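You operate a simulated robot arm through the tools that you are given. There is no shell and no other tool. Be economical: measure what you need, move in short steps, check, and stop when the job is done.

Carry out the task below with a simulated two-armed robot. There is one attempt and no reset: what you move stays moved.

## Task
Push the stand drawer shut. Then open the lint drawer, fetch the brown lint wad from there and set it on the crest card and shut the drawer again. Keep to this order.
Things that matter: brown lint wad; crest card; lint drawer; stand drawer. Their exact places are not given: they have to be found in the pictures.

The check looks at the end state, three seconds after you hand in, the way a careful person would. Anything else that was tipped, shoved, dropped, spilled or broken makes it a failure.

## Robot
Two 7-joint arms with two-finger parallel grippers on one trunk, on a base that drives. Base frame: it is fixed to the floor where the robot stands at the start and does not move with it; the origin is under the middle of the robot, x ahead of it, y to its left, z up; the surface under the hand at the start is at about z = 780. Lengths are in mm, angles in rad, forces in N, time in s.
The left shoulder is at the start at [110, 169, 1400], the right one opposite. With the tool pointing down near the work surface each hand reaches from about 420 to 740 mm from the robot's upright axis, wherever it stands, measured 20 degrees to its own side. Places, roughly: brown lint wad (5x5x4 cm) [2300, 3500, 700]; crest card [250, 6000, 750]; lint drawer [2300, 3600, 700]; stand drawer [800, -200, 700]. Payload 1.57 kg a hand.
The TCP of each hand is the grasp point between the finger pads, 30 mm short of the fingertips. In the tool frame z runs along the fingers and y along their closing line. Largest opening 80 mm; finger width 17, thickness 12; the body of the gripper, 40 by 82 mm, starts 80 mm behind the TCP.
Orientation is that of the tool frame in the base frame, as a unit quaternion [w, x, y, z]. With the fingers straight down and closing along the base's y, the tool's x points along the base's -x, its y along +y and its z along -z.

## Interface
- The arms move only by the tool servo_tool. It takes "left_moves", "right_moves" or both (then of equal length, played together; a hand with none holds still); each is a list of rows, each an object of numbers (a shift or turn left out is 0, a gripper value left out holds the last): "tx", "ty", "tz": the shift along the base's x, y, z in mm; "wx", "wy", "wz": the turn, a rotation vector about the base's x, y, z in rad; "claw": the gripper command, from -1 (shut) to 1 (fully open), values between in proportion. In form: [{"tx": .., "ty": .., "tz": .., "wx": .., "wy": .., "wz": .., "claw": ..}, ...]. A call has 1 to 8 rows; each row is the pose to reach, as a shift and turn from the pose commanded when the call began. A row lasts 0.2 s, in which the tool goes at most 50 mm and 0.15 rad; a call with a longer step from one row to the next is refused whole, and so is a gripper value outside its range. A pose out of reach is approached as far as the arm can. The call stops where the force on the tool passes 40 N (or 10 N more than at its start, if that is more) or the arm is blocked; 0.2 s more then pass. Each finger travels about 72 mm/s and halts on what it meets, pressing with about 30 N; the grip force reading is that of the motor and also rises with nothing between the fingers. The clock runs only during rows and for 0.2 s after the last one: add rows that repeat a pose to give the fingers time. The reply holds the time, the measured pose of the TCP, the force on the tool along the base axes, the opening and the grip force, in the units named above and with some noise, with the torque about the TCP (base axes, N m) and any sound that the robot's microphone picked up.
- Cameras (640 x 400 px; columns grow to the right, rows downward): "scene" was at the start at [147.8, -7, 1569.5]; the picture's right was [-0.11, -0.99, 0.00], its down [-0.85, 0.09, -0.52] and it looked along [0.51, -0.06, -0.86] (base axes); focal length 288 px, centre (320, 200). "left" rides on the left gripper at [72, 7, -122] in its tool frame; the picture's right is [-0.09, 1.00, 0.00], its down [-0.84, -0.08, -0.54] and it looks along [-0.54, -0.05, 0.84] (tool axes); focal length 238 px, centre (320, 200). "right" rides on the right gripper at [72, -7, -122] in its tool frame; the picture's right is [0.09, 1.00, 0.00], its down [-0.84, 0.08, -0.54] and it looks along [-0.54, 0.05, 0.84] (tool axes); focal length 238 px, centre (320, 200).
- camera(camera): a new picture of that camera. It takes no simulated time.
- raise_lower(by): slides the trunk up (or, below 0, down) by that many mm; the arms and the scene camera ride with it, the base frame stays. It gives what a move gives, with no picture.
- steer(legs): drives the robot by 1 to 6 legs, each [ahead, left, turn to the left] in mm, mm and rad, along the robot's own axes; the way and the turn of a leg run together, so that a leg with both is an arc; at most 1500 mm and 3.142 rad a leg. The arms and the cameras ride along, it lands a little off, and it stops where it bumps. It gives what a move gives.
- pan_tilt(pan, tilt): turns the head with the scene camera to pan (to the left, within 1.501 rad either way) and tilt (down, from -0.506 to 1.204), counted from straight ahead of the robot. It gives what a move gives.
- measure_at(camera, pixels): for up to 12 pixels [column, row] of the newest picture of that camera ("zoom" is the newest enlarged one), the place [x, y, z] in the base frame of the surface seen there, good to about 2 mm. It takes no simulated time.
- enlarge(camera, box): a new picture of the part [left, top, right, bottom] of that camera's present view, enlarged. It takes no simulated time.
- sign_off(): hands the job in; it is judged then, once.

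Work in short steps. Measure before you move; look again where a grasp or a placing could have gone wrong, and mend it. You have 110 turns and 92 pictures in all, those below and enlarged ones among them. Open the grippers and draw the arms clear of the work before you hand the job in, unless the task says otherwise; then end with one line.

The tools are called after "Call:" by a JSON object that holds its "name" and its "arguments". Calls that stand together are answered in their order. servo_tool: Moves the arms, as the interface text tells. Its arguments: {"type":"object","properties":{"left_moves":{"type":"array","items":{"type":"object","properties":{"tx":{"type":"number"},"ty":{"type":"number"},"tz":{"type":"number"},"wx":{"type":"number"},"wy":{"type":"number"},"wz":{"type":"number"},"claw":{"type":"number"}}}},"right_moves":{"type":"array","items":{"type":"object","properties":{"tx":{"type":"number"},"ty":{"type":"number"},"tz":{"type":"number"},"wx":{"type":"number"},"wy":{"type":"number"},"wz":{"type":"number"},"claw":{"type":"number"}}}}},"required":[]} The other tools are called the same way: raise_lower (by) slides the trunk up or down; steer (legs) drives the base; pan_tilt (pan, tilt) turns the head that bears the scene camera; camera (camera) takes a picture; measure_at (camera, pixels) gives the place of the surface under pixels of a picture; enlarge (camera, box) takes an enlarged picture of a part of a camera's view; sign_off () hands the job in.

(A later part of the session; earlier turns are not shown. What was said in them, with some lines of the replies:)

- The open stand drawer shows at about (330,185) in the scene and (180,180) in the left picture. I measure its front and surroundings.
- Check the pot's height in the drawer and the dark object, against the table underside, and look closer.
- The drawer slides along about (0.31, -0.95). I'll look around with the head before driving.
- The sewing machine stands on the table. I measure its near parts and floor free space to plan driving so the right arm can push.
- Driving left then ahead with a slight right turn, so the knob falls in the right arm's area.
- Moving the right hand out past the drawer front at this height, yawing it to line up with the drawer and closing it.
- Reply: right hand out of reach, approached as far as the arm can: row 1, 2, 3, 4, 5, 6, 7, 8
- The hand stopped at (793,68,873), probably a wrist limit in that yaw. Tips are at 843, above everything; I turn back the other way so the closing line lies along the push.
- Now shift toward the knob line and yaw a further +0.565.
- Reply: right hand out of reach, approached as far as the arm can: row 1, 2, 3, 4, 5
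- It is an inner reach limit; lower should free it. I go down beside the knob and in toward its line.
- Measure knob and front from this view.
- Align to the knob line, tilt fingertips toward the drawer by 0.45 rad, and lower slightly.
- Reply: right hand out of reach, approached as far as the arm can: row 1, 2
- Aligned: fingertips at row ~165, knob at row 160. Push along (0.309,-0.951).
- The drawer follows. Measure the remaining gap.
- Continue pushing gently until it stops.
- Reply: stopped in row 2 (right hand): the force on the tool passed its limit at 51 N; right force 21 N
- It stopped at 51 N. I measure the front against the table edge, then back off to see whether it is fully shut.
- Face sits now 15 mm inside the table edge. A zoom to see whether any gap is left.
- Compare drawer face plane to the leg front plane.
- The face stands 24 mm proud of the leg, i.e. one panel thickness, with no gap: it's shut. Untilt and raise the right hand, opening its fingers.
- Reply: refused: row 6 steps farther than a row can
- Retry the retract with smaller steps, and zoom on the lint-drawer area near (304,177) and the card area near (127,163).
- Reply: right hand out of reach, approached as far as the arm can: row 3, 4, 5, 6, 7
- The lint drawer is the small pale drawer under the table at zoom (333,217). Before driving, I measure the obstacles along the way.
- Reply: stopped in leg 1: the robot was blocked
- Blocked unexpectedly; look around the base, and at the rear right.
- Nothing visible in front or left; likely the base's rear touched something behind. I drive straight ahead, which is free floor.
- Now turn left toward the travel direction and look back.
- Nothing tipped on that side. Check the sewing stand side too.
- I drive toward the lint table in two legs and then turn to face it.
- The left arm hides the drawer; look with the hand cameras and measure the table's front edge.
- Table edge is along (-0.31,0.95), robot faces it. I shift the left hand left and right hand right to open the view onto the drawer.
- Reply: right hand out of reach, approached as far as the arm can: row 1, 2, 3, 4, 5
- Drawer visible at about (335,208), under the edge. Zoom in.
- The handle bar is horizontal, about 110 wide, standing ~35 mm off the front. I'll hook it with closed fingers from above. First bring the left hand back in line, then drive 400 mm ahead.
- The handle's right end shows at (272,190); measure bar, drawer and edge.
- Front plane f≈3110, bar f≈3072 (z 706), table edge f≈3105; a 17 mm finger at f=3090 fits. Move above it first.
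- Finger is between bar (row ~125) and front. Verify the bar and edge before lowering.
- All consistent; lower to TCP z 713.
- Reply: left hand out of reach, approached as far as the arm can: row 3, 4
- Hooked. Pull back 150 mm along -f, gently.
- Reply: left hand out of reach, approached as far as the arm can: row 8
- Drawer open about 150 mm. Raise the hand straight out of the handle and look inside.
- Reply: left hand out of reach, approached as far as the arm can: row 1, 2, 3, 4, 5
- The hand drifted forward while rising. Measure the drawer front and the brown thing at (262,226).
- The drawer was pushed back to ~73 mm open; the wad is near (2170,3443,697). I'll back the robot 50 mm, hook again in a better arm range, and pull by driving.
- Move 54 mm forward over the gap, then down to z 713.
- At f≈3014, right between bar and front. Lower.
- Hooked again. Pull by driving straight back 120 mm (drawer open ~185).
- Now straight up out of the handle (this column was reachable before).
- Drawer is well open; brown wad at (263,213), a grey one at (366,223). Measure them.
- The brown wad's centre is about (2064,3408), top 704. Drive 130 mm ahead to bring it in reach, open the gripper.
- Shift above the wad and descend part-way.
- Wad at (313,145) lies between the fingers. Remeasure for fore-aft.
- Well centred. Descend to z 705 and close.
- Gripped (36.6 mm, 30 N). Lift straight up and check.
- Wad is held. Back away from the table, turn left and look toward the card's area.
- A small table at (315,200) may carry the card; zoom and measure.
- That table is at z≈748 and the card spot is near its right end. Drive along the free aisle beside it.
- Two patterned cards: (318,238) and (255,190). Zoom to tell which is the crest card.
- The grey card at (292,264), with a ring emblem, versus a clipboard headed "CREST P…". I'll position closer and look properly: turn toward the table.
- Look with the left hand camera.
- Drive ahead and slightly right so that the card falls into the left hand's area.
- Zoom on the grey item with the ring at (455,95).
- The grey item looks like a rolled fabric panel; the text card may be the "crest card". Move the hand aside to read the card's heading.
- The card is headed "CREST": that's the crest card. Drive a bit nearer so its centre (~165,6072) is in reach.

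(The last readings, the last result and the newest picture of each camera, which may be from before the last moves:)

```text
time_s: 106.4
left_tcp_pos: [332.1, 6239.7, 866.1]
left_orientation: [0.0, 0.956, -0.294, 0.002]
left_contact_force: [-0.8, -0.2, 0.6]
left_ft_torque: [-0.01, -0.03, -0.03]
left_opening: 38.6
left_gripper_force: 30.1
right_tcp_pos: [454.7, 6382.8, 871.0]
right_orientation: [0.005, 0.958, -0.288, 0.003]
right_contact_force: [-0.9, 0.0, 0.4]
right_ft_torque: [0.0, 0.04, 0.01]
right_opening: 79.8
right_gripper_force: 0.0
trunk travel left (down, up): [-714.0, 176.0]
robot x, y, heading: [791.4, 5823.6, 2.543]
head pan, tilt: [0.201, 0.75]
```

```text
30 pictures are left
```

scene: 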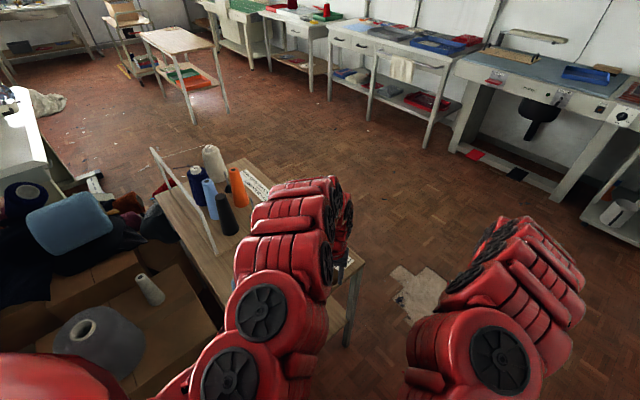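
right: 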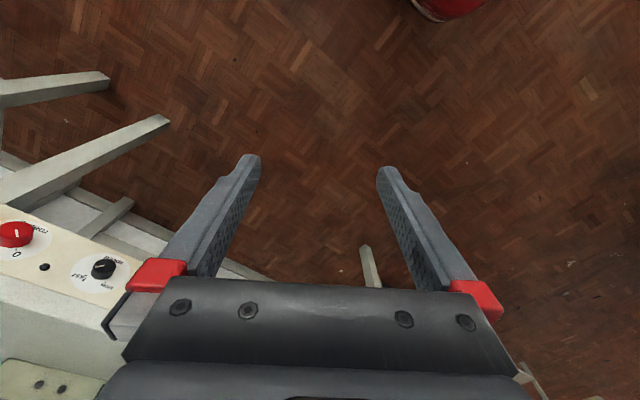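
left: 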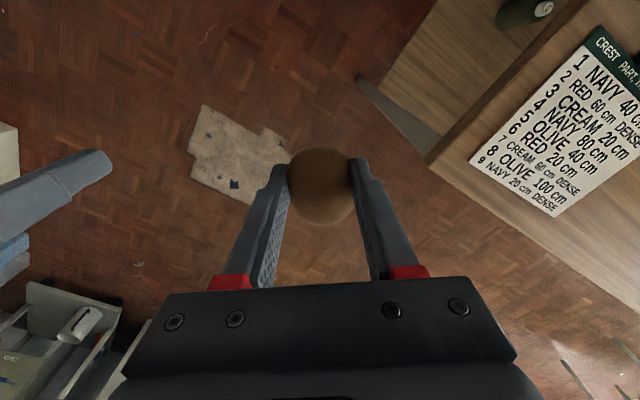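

Measure the card corners/centre now visible at the right.

Call:
{"name": "measure_at", "arguments": {"camera": "left", "pixels": [[596, 28], [472, 158], [555, 215], [580, 110], [638, 135], [600, 80], [545, 150], [636, 70]]}}

```text
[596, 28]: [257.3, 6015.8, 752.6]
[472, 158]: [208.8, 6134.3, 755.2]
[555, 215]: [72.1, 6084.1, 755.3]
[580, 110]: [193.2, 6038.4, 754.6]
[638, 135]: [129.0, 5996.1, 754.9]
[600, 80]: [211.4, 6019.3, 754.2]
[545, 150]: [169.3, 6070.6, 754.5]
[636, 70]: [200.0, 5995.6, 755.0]
```

Card centre ≈ (165,6050), z 754.5. Move above it.

Call:
{"name": "servo_tool", "arguments": {"left_moves": [{"tx": -28, "ty": -31}, {"tx": -56, "ty": -62}, {"tx": -84, "ty": -93}, {"tx": -112, "ty": -124}, {"tx": -140, "ty": -155}, {"tx": -168, "ty": -187}, {"tx": -168, "ty": -187}]}}

Call:
{"name": "camera", "arguments": {"camera": "left"}}

```text
time_s: 108.0
left_tcp_pos: [164.3, 6053.1, 864.6]
left_orientation: [0.001, 0.956, -0.294, 0.002]
left_contact_force: [0.1, 0.6, -0.7]
left_ft_torque: [-0.01, 0.01, -0.03]
left_opening: 38.3
left_gripper_force: 30.1
right_tcp_pos: [457.1, 6382.9, 870.3]
right_orientation: [0.006, 0.957, -0.289, 0.004]
right_contact_force: [0.3, 0.4, 0.5]
right_ft_torque: [-0.02, -0.02, 0.02]
right_opening: 80.1
right_gripper_force: 0.1
trunk travel left (down, up): [-714.0, 176.0]
robot x, y, heading: [792.0, 5819.1, 2.541]
head pan, tilt: [0.201, 0.75]
```

```text
29 pictures are left
```

left: 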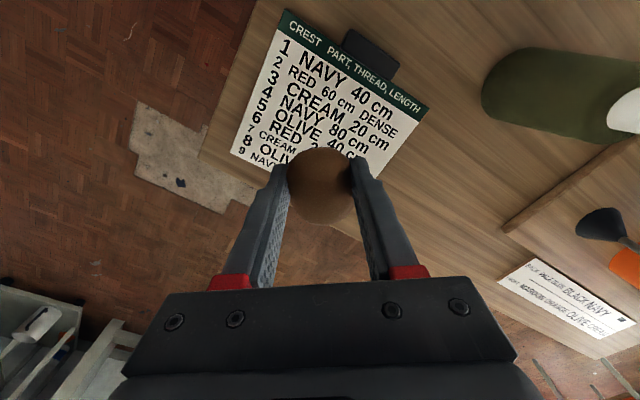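

Position is right over the card's centre. Lower toward z 791.

Call:
{"name": "servo_tool", "arguments": {"left_moves": [{"tz": -25}, {"tz": -50}, {"tz": -65}, {"tz": -73}, {"tz": -73}]}}

Call:
{"name": "camera", "arguments": {"camera": "left"}}

```text
time_s: 109.2
left_tcp_pos: [163.6, 6054.3, 793.3]
left_orientation: [0.0, 0.956, -0.294, 0.003]
left_contact_force: [-0.1, -0.3, -0.4]
left_ft_torque: [-0.02, -0.04, 0.01]
left_opening: 38.4
left_gripper_force: 30.2
right_tcp_pos: [456.2, 6382.2, 870.0]
right_orientation: [0.005, 0.958, -0.288, 0.004]
right_contact_force: [0.4, 0.0, -0.6]
right_ft_torque: [0.01, -0.02, 0.02]
right_opening: 79.9
right_gripper_force: 0.1
trunk travel left (down, up): [-714.0, 176.0]
robot x, y, heading: [792.2, 5822.7, 2.546]
head pan, tilt: [0.201, 0.75]
```

```text
28 pictures are left
```

left: 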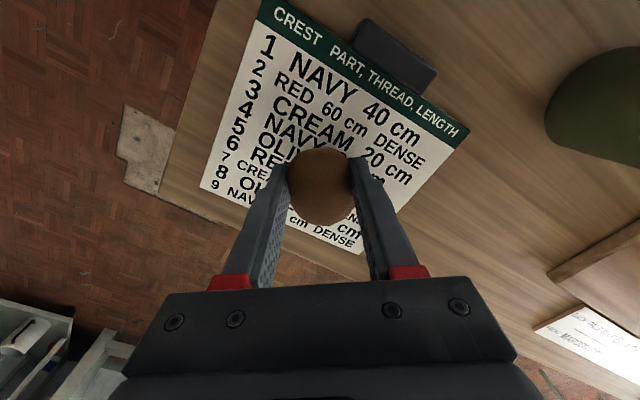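

Slightly lower, open gently, then rise.

Call:
{"name": "servo_tool", "arguments": {"left_moves": [{"tz": -4}, {"tz": -4, "claw": 0.2}, {"tz": -4, "claw": 0.6}, {"tz": -4, "claw": 0.6}, {"tz": -4, "claw": 0.6}, {"tz": 30}, {"tz": 65}, {"tz": 85}]}}

Call:
{"name": "camera", "arguments": {"camera": "left"}}

```text
time_s: 111.0
left_tcp_pos: [163.5, 6052.2, 877.5]
left_orientation: [0.0, 0.956, -0.295, 0.002]
left_contact_force: [0.6, 0.5, 0.1]
left_ft_torque: [-0.01, 0.0, 0.04]
left_opening: 64.1
left_gripper_force: 0.0
right_tcp_pos: [455.8, 6382.3, 869.9]
right_orientation: [0.005, 0.957, -0.289, 0.004]
right_contact_force: [-0.7, -0.7, 0.2]
right_ft_torque: [-0.01, -0.03, 0.01]
right_opening: 79.9
right_gripper_force: 0.0
trunk travel left (down, up): [-714.0, 176.0]
robot x, y, heading: [797.6, 5821.8, 2.547]
head pan, tilt: [0.201, 0.75]
```

```text
27 pictures are left
```

left: 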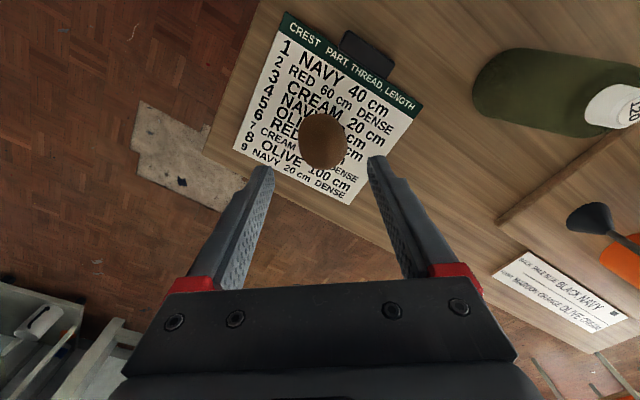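

The wad rests on the card's centre. Back off, turn, and reverse down the aisle to the lint table.

Call:
{"name": "steer", "arguments": {"legs": [[-400, 0, 0], [0, 0, -1.0], [-1250, 0, 0], [-1250, 0, 0]]}}

```text
time_s: 128.0
left_tcp_pos: [927.9, 3730.5, 877.6]
left_orientation: [0.0, -0.7, 0.714, -0.001]
left_contact_force: [-0.2, -0.6, -0.1]
left_ft_torque: [-0.02, -0.01, 0.0]
left_opening: 63.9
left_gripper_force: 0.1
right_tcp_pos: [1365.5, 3665.6, 869.8]
right_orientation: [-0.007, -0.704, 0.71, 0.0]
right_contact_force: [-0.4, 0.3, 0.5]
right_ft_torque: [0.01, -0.01, 0.03]
right_opening: 80.1
right_gripper_force: 0.1
trunk travel left (down, up): [-714.0, 176.0]
robot x, y, heading: [1079.7, 3076.1, 1.557]
head pan, tilt: [0.201, 0.75]
```

Turn to face the lint table, line up, and look.

Call:
{"name": "steer", "arguments": {"legs": [[0, 0, -1.24], [0, -70, 0]]}}

Call:
{"name": "servo_tool", "arguments": {"left_moves": [{"tx": -19, "ty": -6, "claw": -1}, {"tx": -38, "ty": -12, "tz": -40}, {"tx": -57, "ty": -19, "tz": -85}, {"tx": -57, "ty": -19, "tz": -130}, {"tx": -57, "ty": -19, "tz": -172}, {"tx": -57, "ty": -19, "tz": -172}]}}

Call:
{"name": "camera", "arguments": {"camera": "scene"}}

```text
time_s: 132.0
left_tcp_pos: [1667.0, 3373.7, 876.8]
left_orientation: [-0.002, -0.163, 0.987, 0.0]
left_contact_force: [-1.0, -0.1, -0.3]
left_ft_torque: [-0.01, 0.02, 0.01]
left_opening: 64.0
left_gripper_force: 0.1
right_tcp_pos: [1755.0, 2939.5, 869.4]
right_orientation: [-0.006, -0.168, 0.986, 0.004]
right_contact_force: [0.0, -0.1, -0.1]
right_ft_torque: [0.01, -0.03, 0.03]
right_opening: 80.2
right_gripper_force: 0.1
trunk travel left (down, up): [-714.0, 176.0]
robot x, y, heading: [1097.2, 3010.0, 0.329]
head pan, tilt: [0.201, 0.75]
```

```text
time_s: 133.4
left_tcp_pos: [1608.8, 3353.9, 706.2]
left_orientation: [-0.002, -0.163, 0.987, -0.001]
left_contact_force: [0.3, 0.2, -0.5]
left_ft_torque: [0.01, -0.02, -0.01]
left_opening: 0.0
left_gripper_force: 21.3
left hand out of reach, approached as far as the arm can: row 1
right_tcp_pos: [1754.0, 2940.6, 871.0]
right_orientation: [-0.005, -0.168, 0.986, 0.004]
right_contact_force: [0.1, 0.1, 0.4]
right_ft_torque: [0.0, -0.01, 0.04]
right_opening: 79.8
right_gripper_force: 0.1
trunk travel left (down, up): [-714.0, 176.0]
robot x, y, heading: [1101.1, 3006.2, 0.332]
head pan, tilt: [0.201, 0.75]
```

```text
26 pictures are left
```

scene: 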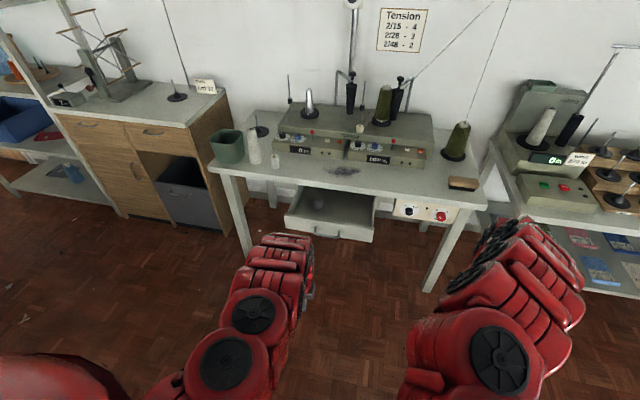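

Hand is in line (l≈2687). Measure handle and drawer front.

Call:
{"name": "measure_at", "arguments": {"camera": "scene", "pixels": [[326, 237], [315, 234], [338, 239], [290, 222], [360, 235], [300, 200], [320, 206]]}}

Call:
{"name": "steer", "arguments": {"legs": [[240, 0, -0.012]]}}

Call:
{"name": "camera", "arguments": {"camera": "left"}}

```text
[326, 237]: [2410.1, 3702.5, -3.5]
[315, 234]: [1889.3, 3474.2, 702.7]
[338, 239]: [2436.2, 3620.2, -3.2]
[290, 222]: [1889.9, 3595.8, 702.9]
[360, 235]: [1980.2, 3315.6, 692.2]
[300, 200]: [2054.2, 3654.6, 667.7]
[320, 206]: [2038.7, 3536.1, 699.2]
```

```text
time_s: 135.2
left_tcp_pos: [1837.7, 3421.9, 705.9]
left_orientation: [-0.002, -0.156, 0.988, 0.0]
left_contact_force: [-0.7, 0.4, -0.3]
left_ft_torque: [0.03, -0.01, 0.01]
left_opening: 0.4
left_gripper_force: 21.6
right_tcp_pos: [1977.9, 3006.1, 871.4]
right_orientation: [-0.005, -0.161, 0.987, 0.003]
right_contact_force: [0.9, -0.7, -0.3]
right_ft_torque: [-0.03, 0.03, 0.0]
right_opening: 80.1
right_gripper_force: 0.1
trunk travel left (down, up): [-714.0, 176.0]
robot x, y, heading: [1327.6, 3085.2, 0.314]
head pan, tilt: [0.201, 0.75]
```

```text
25 pictures are left
```

left: 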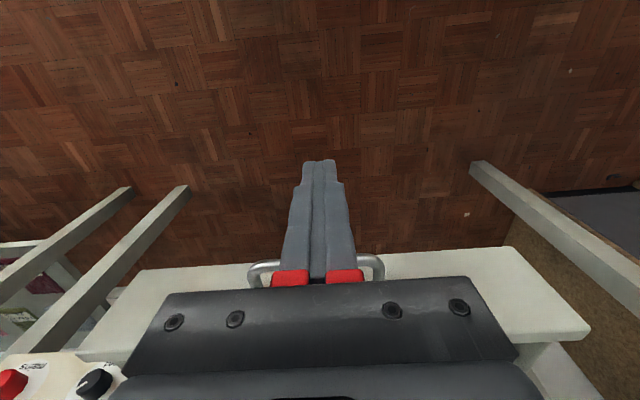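

Handle centred on the fingers (px 250–385). Push by driving 210 mm, then finish with the arm.

Call:
{"name": "steer", "arguments": {"legs": [[120, 0, 0], [90, 0, 0]]}}

Call:
{"name": "camera", "arguments": {"camera": "left"}}

```text
time_s: 137.2
left_tcp_pos: [2038.8, 3489.1, 704.9]
left_orientation: [-0.002, -0.156, 0.988, -0.001]
left_contact_force: [0.4, -0.5, -0.2]
left_ft_torque: [0.0, 0.0, 0.01]
left_opening: 0.0
left_gripper_force: 21.6
right_tcp_pos: [2177.8, 3072.6, 869.9]
right_orientation: [-0.006, -0.161, 0.987, 0.004]
right_contact_force: [0.0, 0.6, -0.1]
right_ft_torque: [-0.02, 0.0, 0.01]
right_opening: 80.1
right_gripper_force: 0.0
trunk travel left (down, up): [-714.0, 176.0]
robot x, y, heading: [1528.6, 3151.5, 0.314]
head pan, tilt: [0.201, 0.75]
```

```text
24 pictures are left
```

left: 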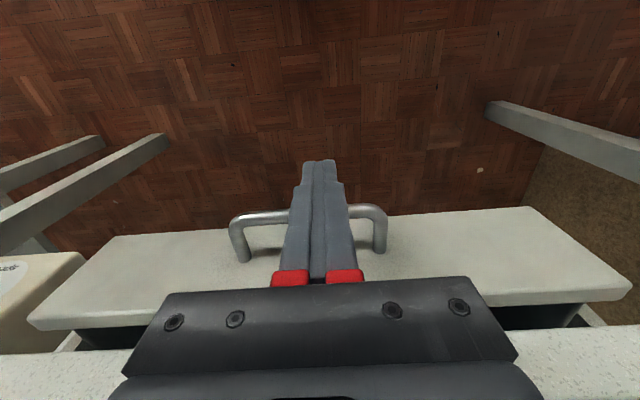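

About 40 mm remain; push with the arm until it stops.

Call:
{"name": "servo_tool", "arguments": {"left_moves": [{"tx": 11.4, "ty": 3.7}, {"tx": 22.8, "ty": 7.4}, {"tx": 34.2, "ty": 11.1}, {"tx": 41.8, "ty": 13.6}, {"tx": 49.4, "ty": 16.1}, {"tx": 57, "ty": 18.6}]}}

Call:
{"name": "camera", "arguments": {"camera": "left"}}

```text
time_s: 138.6
left_tcp_pos: [2077.6, 3502.3, 705.8]
left_orientation: [-0.007, -0.156, 0.988, -0.002]
left_contact_force: [-29.4, -10.1, -12.7]
left_ft_torque: [0.02, 0.29, 0.0]
left_opening: 0.0
left_gripper_force: 21.0
left hand out of reach, approached as far as the arm can: row 5, 6
right_tcp_pos: [2176.3, 3072.5, 871.0]
right_orientation: [-0.005, -0.162, 0.987, 0.003]
right_contact_force: [0.3, -0.6, 0.1]
right_ft_torque: [-0.04, -0.02, 0.01]
right_opening: 80.0
right_gripper_force: 0.1
trunk travel left (down, up): [-714.0, 176.0]
robot x, y, heading: [1523.4, 3154.8, 0.314]
head pan, tilt: [0.201, 0.75]
```

```text
23 pictures are left
```

left: 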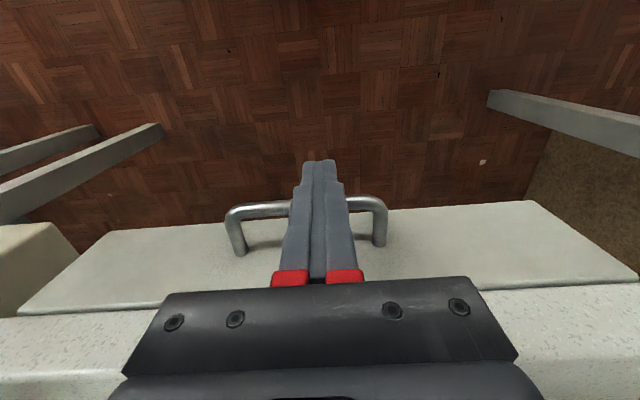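

Firm contact of 31 N; measure the front plane (was 3110 when shut).

Call:
{"name": "measure_at", "arguments": {"camera": "left", "pixels": [[150, 260], [450, 240], [265, 212], [540, 230], [450, 300], [100, 340]]}}

Call:
{"name": "servo_tool", "arguments": {"left_moves": [{"tx": -30, "ty": -10}, {"tx": -70, "ty": -23}, {"tx": -100, "ty": -33}]}}

Call:
{"name": "camera", "arguments": {"camera": "left"}}

```text
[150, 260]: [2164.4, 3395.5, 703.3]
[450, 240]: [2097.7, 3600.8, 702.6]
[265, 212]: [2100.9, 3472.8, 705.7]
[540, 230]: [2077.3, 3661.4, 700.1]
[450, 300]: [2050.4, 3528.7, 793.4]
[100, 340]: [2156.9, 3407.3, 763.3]
```

```text
time_s: 139.3
left_tcp_pos: [1983.2, 3470.8, 709.1]
left_orientation: [0.0, -0.156, 0.988, -0.001]
left_contact_force: [0.6, -0.4, 0.2]
left_ft_torque: [0.02, 0.02, -0.01]
left_opening: 0.0
left_gripper_force: 21.2
right_tcp_pos: [2177.1, 3072.4, 870.8]
right_orientation: [-0.006, -0.162, 0.987, 0.004]
right_contact_force: [-0.9, 0.2, -0.8]
right_ft_torque: [-0.01, 0.0, -0.01]
right_opening: 79.8
right_gripper_force: 0.0
trunk travel left (down, up): [-714.0, 176.0]
robot x, y, heading: [1525.1, 3149.4, 0.318]
head pan, tilt: [0.201, 0.75]
```

```text
22 pictures are left
```

left: 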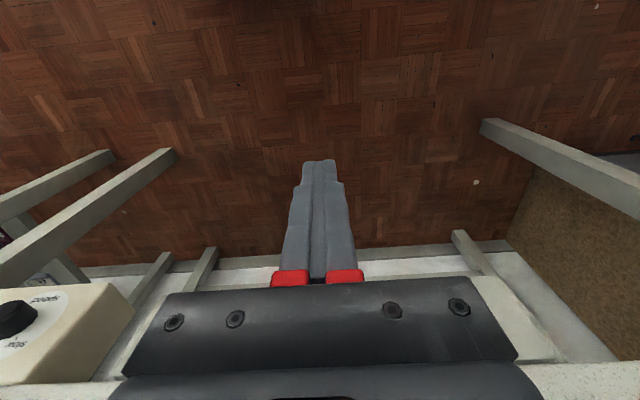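

Front back at f≈3109: shut. Back away, open the gripper, and check the lint table and then the stand drawer from afar.

Call:
{"name": "steer", "arguments": {"legs": [[-400, 0, 0]]}}

Call:
{"name": "servo_tool", "arguments": {"left_moves": [{"tz": 40, "claw": 1}, {"tz": 80, "tx": 20, "ty": 7}, {"tz": 110, "tx": 50, "ty": 16}]}}

Call:
{"name": "camera", "arguments": {"camera": "scene"}}

Call:
{"name": "steer", "arguments": {"legs": [[-200, 0, 0], [0, 0, -1.5]]}}

Call:
{"name": "pan_tilt", "arguments": {"pan": -0.4, "tilt": 0.35}}

Call:
{"name": "camera", "arguments": {"camera": "scene"}}

```text
time_s: 141.8
left_tcp_pos: [1603.8, 3345.3, 708.2]
left_orientation: [-0.002, -0.155, 0.988, -0.001]
left_contact_force: [-0.4, 0.7, -0.2]
left_ft_torque: [0.0, -0.01, -0.02]
left_opening: 0.3
left_gripper_force: 21.0
right_tcp_pos: [1797.8, 2946.1, 870.6]
right_orientation: [-0.005, -0.16, 0.987, 0.003]
right_contact_force: [-0.6, 0.1, 0.5]
right_ft_torque: [0.0, 0.02, 0.0]
right_opening: 80.0
right_gripper_force: 0.0
trunk travel left (down, up): [-714.0, 176.0]
robot x, y, heading: [1147.1, 3024.0, 0.309]
head pan, tilt: [0.201, 0.75]
```

```text
time_s: 142.6
left_tcp_pos: [1655.2, 3361.3, 818.4]
left_orientation: [-0.002, -0.154, 0.988, -0.001]
left_contact_force: [-0.8, 0.6, 0.0]
left_ft_torque: [0.02, -0.02, 0.0]
left_opening: 80.0
left_gripper_force: 0.1
right_tcp_pos: [1797.7, 2946.0, 869.5]
right_orientation: [-0.006, -0.16, 0.987, 0.003]
right_contact_force: [-0.3, 0.6, -0.2]
right_ft_torque: [0.0, -0.01, -0.05]
right_opening: 79.9
right_gripper_force: 0.1
trunk travel left (down, up): [-714.0, 176.0]
robot x, y, heading: [1145.0, 3023.0, 0.313]
head pan, tilt: [0.201, 0.75]
```

```text
21 pictures are left
```

scene: 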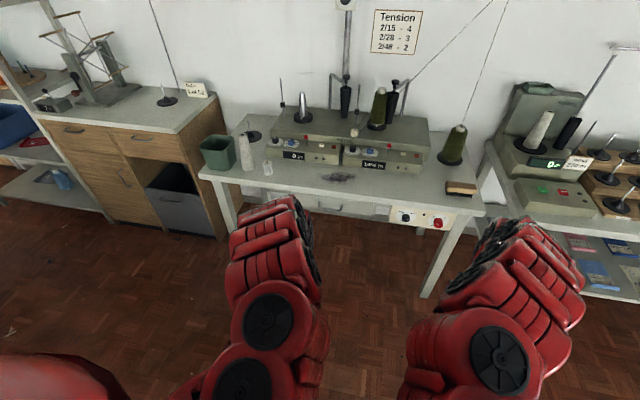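

```text
time_s: 147.9
left_tcp_pos: [1325.2, 2481.4, 818.8]
left_orientation: [-0.002, 0.562, 0.827, 0.0]
left_contact_force: [-0.2, -0.8, -0.3]
left_ft_torque: [-0.03, 0.03, -0.01]
left_opening: 80.0
left_gripper_force: 0.1
right_tcp_pos: [921.7, 2309.4, 870.9]
right_orientation: [-0.001, 0.557, 0.831, 0.006]
right_contact_force: [0.6, -0.2, 0.2]
right_ft_torque: [0.02, -0.03, -0.01]
right_opening: 79.7
right_gripper_force: 0.1
trunk travel left (down, up): [-714.0, 176.0]
robot x, y, heading: [954.5, 2966.2, -1.19]
head pan, tilt: [0.201, 0.75]
```

```text
time_s: 148.9
left_tcp_pos: [1325.6, 2480.6, 819.9]
left_orientation: [-0.002, 0.563, 0.827, 0.0]
left_contact_force: [0.7, -0.1, 0.1]
left_ft_torque: [0.02, 0.02, 0.01]
left_opening: 80.1
left_gripper_force: 0.1
right_tcp_pos: [922.7, 2310.8, 869.1]
right_orientation: [-0.002, 0.557, 0.831, 0.006]
right_contact_force: [0.3, -0.4, 0.2]
right_ft_torque: [0.03, -0.02, 0.02]
right_opening: 80.2
right_gripper_force: 0.1
trunk travel left (down, up): [-714.0, 176.0]
robot x, y, heading: [955.9, 2966.1, -1.192]
head pan, tilt: [-0.4, 0.351]
```

```text
20 pictures are left
```

scene: 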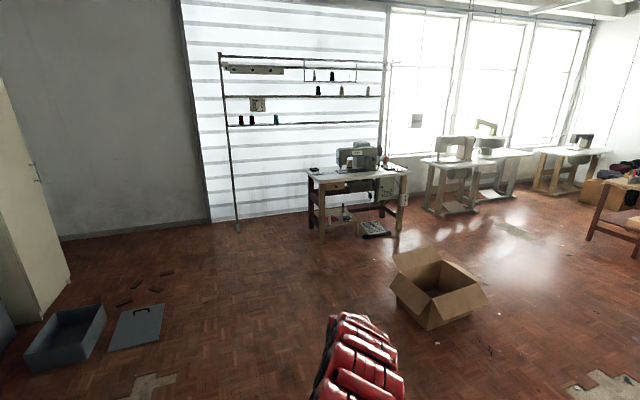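

An open box stands near the start place—likely what the base touched. Zoom on the stand and the box.

Call:
{"name": "enlarge", "arguments": {"camera": "scene", "box": [290, 135, 420, 245]}}

Call:
{"name": "enlarge", "arguments": {"camera": "scene", "box": [370, 230, 510, 350]}}

Call:
{"name": "measure_at", "arguments": {"camera": "scene", "pixels": [[428, 330], [485, 297], [392, 290], [430, 300], [395, 255], [440, 260], [325, 190], [340, 195]]}}

```text
3.64 times, centred on (355, 190) of scene
```

zoom: 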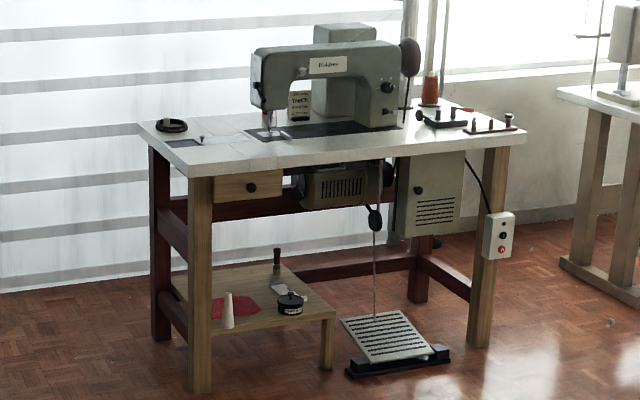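

```text
3.33 times, centred on (440, 290) of scene
```

zoom: 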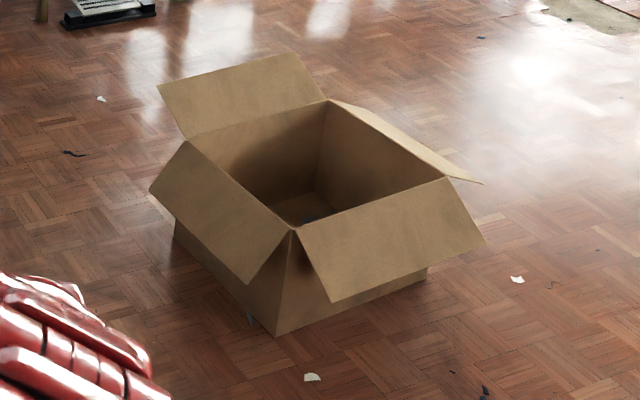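

```text
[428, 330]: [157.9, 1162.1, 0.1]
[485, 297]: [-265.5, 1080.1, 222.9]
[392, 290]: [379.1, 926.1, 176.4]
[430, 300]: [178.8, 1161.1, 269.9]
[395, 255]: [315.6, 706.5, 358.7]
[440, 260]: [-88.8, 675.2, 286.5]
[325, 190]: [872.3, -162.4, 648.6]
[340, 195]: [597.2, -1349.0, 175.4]
```

The stand drawer is shut and everything on the stand is in place. The open box stands upright. The wad is on the card, the lint drawer is shut, and both grippers are open and clear, so I hand in.

Call:
{"name": "sign_off", "arguments": {}}

```text
The job is handed in.
```

I shut the stand drawer, moved the brown lint wad from the lint drawer to the centre of the card headed "CREST", and shut the lint drawer, in that order. While driving between tables the base was blocked by something I couldn't see at the time, probably the open cardboard box on the floor. The box is upright, but I can't rule out a small nudge.
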